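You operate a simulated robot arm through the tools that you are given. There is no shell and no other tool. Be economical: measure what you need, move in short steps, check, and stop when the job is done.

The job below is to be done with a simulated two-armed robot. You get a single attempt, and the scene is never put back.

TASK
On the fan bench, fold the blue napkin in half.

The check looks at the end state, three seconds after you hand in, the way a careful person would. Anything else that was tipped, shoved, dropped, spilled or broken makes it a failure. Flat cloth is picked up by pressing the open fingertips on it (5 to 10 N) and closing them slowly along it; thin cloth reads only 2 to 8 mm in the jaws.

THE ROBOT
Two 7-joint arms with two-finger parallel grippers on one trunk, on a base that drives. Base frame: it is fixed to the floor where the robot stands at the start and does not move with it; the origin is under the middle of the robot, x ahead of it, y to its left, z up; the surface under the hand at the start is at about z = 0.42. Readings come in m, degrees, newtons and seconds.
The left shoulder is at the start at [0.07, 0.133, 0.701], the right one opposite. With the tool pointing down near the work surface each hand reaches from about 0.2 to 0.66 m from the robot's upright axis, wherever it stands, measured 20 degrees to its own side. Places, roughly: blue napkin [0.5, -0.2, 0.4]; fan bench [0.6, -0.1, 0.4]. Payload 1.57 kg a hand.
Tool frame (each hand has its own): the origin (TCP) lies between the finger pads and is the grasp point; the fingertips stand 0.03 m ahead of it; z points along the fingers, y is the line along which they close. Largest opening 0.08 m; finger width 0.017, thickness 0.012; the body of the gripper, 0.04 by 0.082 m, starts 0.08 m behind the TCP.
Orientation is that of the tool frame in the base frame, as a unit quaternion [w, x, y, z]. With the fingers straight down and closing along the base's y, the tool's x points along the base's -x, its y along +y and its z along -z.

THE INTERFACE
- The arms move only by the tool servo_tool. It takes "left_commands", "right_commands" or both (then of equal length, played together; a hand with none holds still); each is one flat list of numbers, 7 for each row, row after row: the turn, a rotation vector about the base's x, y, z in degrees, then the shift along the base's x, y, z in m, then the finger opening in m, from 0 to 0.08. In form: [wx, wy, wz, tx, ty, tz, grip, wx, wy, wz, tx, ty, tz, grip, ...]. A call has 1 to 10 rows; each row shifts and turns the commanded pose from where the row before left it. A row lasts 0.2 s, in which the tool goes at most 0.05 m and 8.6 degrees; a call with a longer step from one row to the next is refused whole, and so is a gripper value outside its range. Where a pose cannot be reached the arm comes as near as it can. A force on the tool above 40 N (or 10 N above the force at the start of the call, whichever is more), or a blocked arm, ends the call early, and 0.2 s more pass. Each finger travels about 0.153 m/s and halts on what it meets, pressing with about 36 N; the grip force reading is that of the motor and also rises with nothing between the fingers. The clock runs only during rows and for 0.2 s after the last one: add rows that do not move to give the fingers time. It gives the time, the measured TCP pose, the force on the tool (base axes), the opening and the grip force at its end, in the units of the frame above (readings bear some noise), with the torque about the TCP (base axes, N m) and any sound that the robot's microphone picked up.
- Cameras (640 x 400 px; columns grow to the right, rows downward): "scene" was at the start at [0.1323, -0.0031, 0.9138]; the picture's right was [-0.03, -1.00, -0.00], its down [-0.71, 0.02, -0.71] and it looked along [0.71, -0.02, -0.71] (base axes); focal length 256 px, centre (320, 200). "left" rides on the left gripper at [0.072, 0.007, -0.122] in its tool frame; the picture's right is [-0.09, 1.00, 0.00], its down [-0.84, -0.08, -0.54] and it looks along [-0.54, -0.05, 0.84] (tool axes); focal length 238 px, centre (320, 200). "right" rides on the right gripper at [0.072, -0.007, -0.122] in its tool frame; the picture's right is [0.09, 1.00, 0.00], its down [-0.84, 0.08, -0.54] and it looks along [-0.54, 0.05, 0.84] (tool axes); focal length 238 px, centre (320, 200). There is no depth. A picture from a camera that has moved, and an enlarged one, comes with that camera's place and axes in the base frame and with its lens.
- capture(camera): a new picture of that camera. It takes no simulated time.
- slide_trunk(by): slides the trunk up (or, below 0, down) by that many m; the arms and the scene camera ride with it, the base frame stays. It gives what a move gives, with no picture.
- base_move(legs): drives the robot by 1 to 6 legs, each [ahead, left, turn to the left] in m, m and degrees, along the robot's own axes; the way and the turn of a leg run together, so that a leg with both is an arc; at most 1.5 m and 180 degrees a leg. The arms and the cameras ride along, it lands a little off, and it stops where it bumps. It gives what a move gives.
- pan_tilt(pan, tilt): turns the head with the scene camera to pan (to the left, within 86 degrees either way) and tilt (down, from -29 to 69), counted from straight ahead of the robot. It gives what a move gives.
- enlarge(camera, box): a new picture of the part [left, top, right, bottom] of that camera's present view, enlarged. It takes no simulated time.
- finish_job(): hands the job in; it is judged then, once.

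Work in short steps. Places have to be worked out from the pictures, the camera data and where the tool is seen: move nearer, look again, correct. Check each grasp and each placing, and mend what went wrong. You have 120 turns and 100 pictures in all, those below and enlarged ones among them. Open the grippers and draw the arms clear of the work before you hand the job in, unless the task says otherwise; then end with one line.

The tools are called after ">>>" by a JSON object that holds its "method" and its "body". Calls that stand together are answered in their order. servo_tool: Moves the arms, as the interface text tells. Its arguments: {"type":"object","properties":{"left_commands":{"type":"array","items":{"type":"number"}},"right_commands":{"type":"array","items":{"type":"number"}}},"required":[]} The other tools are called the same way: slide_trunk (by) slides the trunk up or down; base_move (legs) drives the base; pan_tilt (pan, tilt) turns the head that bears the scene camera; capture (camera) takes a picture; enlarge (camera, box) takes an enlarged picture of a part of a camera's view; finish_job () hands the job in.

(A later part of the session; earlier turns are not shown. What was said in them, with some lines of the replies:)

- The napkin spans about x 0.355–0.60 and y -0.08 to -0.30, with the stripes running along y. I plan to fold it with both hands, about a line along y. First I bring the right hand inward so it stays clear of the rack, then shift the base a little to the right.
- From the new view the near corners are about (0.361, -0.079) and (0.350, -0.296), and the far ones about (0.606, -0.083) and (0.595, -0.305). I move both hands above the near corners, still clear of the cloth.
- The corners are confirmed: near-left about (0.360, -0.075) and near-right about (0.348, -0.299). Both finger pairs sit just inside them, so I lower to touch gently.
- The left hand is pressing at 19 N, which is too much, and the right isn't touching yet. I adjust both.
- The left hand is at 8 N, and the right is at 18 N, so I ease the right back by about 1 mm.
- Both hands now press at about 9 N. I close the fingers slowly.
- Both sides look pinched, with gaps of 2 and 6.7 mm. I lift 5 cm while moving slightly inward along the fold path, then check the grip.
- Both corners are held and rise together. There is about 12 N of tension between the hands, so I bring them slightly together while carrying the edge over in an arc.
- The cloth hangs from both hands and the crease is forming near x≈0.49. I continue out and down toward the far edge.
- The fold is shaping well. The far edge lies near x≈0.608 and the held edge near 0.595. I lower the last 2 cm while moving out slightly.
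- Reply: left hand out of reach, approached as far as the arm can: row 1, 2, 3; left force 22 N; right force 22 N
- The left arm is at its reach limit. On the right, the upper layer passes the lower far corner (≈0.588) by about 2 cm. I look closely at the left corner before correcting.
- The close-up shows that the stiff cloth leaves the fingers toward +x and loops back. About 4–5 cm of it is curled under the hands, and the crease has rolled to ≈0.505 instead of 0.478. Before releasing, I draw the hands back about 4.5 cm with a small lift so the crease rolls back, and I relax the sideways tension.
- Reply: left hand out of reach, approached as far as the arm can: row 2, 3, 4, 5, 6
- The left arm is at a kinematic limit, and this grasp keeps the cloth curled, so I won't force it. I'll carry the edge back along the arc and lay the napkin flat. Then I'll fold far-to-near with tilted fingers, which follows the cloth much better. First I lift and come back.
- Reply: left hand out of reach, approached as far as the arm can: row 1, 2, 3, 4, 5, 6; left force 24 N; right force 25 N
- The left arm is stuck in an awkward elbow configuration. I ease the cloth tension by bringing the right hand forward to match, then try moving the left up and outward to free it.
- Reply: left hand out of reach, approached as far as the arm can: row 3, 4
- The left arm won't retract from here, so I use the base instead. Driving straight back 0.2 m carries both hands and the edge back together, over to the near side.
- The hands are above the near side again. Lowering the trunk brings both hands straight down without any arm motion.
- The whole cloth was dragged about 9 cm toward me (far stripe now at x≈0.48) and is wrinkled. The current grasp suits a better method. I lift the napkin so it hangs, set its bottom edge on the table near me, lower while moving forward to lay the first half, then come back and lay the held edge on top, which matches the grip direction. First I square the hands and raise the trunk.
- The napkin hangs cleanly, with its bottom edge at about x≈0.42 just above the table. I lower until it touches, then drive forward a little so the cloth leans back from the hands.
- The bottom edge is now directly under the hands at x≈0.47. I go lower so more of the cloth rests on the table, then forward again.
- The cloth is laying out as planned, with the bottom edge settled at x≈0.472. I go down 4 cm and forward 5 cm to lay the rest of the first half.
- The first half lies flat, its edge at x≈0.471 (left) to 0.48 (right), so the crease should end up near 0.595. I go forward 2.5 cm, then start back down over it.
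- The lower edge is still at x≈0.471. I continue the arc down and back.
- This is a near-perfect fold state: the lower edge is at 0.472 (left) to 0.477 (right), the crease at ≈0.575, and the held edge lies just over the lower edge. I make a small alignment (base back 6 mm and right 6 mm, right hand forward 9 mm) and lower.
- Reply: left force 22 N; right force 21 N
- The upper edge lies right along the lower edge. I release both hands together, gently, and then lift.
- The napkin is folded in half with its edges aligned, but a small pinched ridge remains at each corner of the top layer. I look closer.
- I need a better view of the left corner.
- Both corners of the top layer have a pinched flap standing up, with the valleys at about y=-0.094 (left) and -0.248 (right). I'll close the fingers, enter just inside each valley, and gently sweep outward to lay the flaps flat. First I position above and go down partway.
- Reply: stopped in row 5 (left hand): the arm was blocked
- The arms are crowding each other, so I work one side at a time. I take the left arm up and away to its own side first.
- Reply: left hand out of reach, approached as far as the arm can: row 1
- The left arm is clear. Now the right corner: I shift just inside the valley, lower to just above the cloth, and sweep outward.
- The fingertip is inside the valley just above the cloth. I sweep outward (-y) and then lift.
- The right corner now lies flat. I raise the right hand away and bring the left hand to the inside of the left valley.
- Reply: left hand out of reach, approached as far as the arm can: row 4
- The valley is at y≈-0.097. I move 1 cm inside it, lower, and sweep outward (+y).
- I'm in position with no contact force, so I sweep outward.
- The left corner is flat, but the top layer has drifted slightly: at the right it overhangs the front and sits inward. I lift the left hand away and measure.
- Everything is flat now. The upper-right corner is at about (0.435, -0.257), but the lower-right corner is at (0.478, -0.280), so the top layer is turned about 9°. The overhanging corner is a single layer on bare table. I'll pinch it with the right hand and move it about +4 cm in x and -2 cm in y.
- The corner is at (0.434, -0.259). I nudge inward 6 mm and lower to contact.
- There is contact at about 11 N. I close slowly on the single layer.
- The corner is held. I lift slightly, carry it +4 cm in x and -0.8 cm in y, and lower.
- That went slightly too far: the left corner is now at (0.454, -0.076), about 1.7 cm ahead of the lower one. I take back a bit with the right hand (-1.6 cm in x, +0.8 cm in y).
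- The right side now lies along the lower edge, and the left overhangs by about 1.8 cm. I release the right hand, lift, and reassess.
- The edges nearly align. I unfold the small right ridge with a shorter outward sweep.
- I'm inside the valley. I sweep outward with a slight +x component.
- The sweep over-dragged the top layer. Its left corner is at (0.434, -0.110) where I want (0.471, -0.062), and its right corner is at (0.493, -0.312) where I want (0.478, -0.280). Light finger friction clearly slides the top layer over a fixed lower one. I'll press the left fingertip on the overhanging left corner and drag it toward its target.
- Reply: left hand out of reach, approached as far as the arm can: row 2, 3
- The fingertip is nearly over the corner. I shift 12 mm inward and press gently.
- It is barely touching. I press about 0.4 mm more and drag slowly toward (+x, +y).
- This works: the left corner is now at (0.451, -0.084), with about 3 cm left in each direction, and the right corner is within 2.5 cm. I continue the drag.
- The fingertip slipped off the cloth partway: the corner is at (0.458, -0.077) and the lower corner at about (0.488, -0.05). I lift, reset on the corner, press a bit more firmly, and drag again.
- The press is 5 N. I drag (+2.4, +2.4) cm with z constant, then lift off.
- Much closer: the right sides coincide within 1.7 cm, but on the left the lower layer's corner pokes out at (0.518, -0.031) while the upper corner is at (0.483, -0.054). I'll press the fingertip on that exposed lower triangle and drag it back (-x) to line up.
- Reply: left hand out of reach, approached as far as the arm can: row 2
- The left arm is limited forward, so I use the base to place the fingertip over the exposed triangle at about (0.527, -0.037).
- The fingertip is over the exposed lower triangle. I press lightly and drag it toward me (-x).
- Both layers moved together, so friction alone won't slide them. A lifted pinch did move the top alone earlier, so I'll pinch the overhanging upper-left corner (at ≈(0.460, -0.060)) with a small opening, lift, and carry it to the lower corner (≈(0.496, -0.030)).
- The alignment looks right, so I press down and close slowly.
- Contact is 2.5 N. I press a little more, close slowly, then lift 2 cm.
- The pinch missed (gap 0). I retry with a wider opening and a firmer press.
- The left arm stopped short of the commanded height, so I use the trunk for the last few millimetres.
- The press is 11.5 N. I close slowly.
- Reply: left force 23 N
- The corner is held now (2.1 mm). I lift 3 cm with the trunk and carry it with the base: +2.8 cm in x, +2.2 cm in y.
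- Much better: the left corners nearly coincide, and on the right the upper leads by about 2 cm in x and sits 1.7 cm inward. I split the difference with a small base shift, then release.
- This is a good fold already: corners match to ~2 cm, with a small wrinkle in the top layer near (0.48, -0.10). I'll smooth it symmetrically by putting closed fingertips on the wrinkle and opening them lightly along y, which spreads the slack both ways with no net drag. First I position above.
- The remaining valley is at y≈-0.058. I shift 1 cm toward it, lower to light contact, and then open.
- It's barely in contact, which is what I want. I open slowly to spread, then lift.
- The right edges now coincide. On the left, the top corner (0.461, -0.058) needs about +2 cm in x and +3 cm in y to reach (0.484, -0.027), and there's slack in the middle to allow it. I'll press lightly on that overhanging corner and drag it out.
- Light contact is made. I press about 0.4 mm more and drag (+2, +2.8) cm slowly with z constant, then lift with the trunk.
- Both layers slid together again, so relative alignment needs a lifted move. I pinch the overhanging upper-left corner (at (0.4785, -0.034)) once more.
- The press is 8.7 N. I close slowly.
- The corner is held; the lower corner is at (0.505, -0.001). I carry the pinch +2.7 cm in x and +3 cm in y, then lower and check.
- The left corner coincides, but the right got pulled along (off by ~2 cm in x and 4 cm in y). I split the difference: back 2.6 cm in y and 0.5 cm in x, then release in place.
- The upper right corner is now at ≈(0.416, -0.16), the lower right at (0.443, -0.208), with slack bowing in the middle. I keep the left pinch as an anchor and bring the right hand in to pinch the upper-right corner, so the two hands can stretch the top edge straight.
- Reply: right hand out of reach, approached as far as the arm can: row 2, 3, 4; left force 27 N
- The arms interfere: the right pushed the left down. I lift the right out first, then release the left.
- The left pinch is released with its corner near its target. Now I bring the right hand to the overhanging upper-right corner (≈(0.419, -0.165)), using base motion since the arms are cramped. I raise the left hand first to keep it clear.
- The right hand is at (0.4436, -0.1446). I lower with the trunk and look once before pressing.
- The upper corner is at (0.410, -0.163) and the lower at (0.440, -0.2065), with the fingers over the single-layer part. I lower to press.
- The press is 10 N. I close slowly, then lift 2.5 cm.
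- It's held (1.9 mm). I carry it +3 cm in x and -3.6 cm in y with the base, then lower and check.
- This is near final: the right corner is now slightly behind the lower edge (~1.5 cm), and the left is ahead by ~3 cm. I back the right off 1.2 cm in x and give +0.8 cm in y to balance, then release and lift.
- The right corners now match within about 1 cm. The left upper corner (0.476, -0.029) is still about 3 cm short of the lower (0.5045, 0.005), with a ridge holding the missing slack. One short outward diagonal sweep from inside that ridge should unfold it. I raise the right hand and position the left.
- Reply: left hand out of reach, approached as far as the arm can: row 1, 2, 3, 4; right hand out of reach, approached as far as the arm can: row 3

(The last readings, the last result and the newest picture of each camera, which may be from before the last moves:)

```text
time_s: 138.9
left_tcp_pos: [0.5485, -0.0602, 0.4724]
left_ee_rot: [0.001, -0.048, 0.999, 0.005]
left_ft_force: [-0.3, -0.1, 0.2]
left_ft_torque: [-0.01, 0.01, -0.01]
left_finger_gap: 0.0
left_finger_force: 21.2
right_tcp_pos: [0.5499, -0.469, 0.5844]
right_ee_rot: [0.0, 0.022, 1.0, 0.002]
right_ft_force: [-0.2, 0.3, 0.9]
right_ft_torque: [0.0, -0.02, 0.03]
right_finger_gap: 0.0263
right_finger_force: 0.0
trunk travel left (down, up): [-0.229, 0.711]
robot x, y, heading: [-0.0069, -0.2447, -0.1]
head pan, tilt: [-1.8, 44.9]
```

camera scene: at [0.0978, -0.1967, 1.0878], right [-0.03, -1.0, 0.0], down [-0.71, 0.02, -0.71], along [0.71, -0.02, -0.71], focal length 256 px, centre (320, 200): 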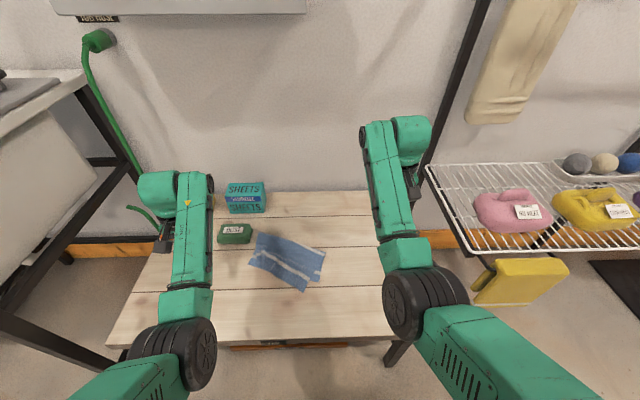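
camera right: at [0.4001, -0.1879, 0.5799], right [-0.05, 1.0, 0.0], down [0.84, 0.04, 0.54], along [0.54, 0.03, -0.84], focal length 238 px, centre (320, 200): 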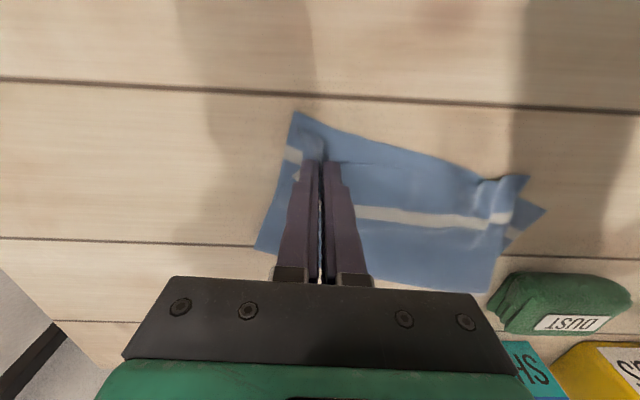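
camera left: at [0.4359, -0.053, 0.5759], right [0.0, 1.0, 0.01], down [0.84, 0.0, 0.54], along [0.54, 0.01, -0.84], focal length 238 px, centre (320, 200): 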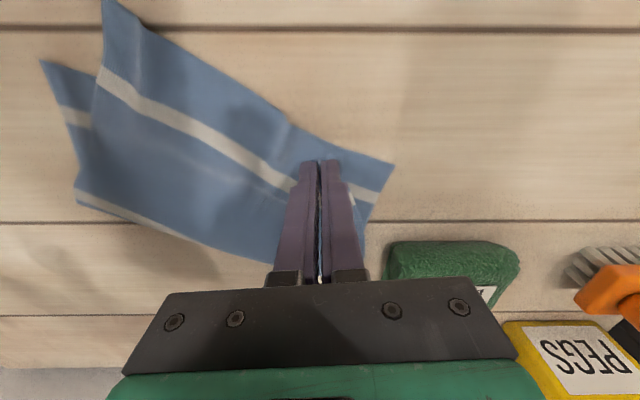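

The left arm drifted forward while moving, so I correct with the base to (0.498, -0.088), then take a look.

>>> {"method": "base_move", "body": {"legs": [[-0.05, -0.027, 0]]}}

>>> {"method": "slide_trunk", "body": {"by": -0.017}}

>>> {"method": "capture", "body": {"camera": "left"}}

```text
time_s: 139.9
left_tcp_pos: [0.4983, -0.0898, 0.4719]
left_ee_rot: [0.001, -0.047, 0.999, 0.004]
left_ft_force: [-0.1, 0.6, 0.4]
left_ft_torque: [-0.02, -0.05, 0.01]
left_finger_gap: 0.0
left_finger_force: 21.1
right_tcp_pos: [0.4976, -0.4954, 0.5835]
right_ee_rot: [0.0, 0.021, 1.0, 0.003]
right_ft_force: [-0.4, 0.6, 0.6]
right_ft_torque: [-0.01, 0.01, -0.04]
right_finger_gap: 0.0262
right_finger_force: 0.0
trunk travel left (down, up): [-0.229, 0.711]
robot x, y, heading: [-0.0542, -0.2705, -0.0]
head pan, tilt: [-1.8, 44.9]
```

```text
time_s: 140.5
left_tcp_pos: [0.4981, -0.0902, 0.4564]
left_ee_rot: [0.001, -0.046, 0.999, 0.005]
left_ft_force: [0.5, 0.6, -0.3]
left_ft_torque: [0.02, -0.01, 0.0]
left_finger_gap: 0.0
left_finger_force: 21.7
right_tcp_pos: [0.498, -0.496, 0.5664]
right_ee_rot: [0.0, 0.022, 1.0, 0.002]
right_ft_force: [-1.2, 1.0, 0.9]
right_ft_torque: [0.0, -0.01, 0.01]
right_finger_gap: 0.026
right_finger_force: 0.1
trunk travel left (down, up): [-0.212, 0.728]
robot x, y, heading: [-0.0574, -0.2729, -0.2]
head pan, tilt: [-1.8, 44.9]
```

```text
1 pictures are left
camera left: at [0.4265, -0.09, 0.5778], right [0.0, 1.0, 0.01], down [0.84, -0.01, 0.54], along [0.54, 0.01, -0.84], focal length 238 px, centre (320, 200)
```

left: 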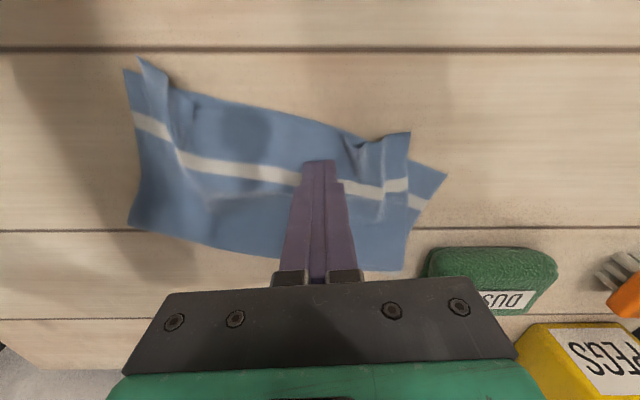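

The fingertip sits inside the ridge. I sweep gently outward, about 6 cm in +y with a little +x, then lift.

>>> {"method": "servo_tool", "body": {"left_commands": [0, 0, 0, 0, 0.007, -0.0015, 0, 0, 0, 0, 0.002, 0.008, 0, 0, 0, 0, 0, 0.003, 0.008, 0, 0, 0, 0, 0, 0.003, 0.008, 0, 0, 0, 0, 0, 0.003, 0.008, 0, 0, 0, 0, 0, 0.003, 0.008, 0, 0, 0, 0, 0, 0.003, 0.008, 0, 0, 0, 0, 0, 0.002, 0.006, 0, 0, 0, 0, 0, 0, 0, 0.02, 0, 0, 0, 0, 0, 0, 0.02, 0]}}

>>> {"method": "slide_trunk", "body": {"by": 0.1}}

>>> {"method": "servo_tool", "body": {"left_commands": [0, 0, 0, -0.01, 0.04, 0, 0.03, 0, 0, 0, -0.01, 0.04, 0, 0.03, 0, 0, 0, -0.01, 0.04, 0, 0.03, 0, 0, 0, -0.01, 0.03, 0, 0.03]}}

>>> {"method": "enlarge", "body": {"camera": "scene", "box": [160, 160, 400, 310]}}

```text
time_s: 142.7
left_tcp_pos: [0.5168, -0.0291, 0.4952]
left_ee_rot: [0.001, -0.047, 0.999, 0.005]
left_ft_force: [0.1, 0.1, 0.2]
left_ft_torque: [0.03, -0.01, 0.01]
left_finger_gap: 0.0001
left_finger_force: 21.6
right_tcp_pos: [0.4977, -0.4966, 0.5671]
right_ee_rot: [0.0, 0.021, 1.0, 0.002]
right_ft_force: [0.3, 0.8, 0.0]
right_ft_torque: [-0.01, 0.01, 0.0]
right_finger_gap: 0.0258
right_finger_force: 0.1
trunk travel left (down, up): [-0.212, 0.728]
robot x, y, heading: [-0.0579, -0.2712, -0.4]
head pan, tilt: [-1.8, 44.9]
```

```text
time_s: 144.1
left_tcp_pos: [0.5167, -0.03, 0.595]
left_ee_rot: [0.0, -0.045, 0.999, 0.005]
left_ft_force: [1.0, -0.1, -0.3]
left_ft_torque: [0.02, 0.01, 0.01]
left_finger_gap: 0.0
left_finger_force: 21.6
right_tcp_pos: [0.4984, -0.4964, 0.6662]
right_ee_rot: [0.0, 0.021, 1.0, 0.001]
right_ft_force: [-0.2, 0.2, 0.7]
right_ft_torque: [0.01, -0.01, -0.01]
right_finger_gap: 0.0259
right_finger_force: 0.0
trunk travel left (down, up): [-0.312, 0.628]
robot x, y, heading: [-0.0557, -0.2722, -0.5]
head pan, tilt: [-1.8, 44.9]
```

```text
time_s: 145.1
left_tcp_pos: [0.476, 0.1211, 0.5963]
left_ee_rot: [0.001, -0.045, 0.999, 0.006]
left_ft_force: [0.9, -0.4, -0.2]
left_ft_torque: [-0.03, 0.01, -0.02]
left_finger_gap: 0.0301
left_finger_force: 0.0
right_tcp_pos: [0.4987, -0.496, 0.6666]
right_ee_rot: [0.001, 0.022, 1.0, 0.002]
right_ft_force: [0.1, -0.1, -0.5]
right_ft_torque: [0.01, 0.02, 0.0]
right_finger_gap: 0.026
right_finger_force: 0.0
trunk travel left (down, up): [-0.312, 0.628]
robot x, y, heading: [-0.0554, -0.2715, -0.2]
head pan, tilt: [-1.8, 44.9]
```

```text
2.67 times, centred on (280, 235) of scene
camera zoom: at [0.0756, -0.2738, 0.9503], right [-0.03, -1.0, 0.0], down [-0.71, 0.02, -0.71], along [0.71, -0.02, -0.71], focal length 682 px, centre (427, 107)
```

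zoom: 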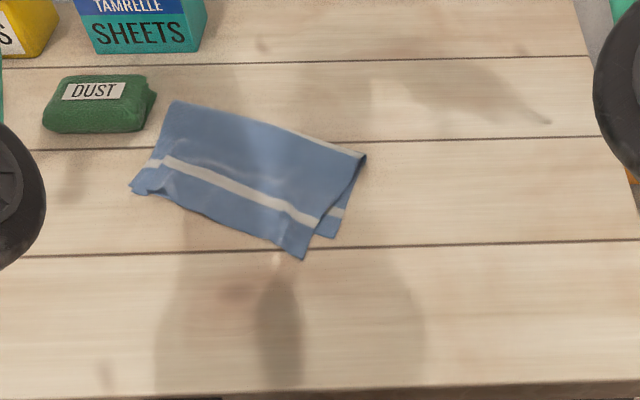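

The napkin lies flat and folded in half. The left corners coincide, the right corners are within about 3 cm, and everything else is untouched. Both grippers are open and raised clear, so I hand in.

>>> {"method": "finish_job", "body": {}}

```text
The job is handed in.
```

I handed in the blue napkin folded in half and lying flat on the fan bench. The fold is a little off square: the left corners line up, but the top layer is about 3 cm off at the right corner. Nothing else on the bench was disturbed, and both arms are clear with the grippers open.
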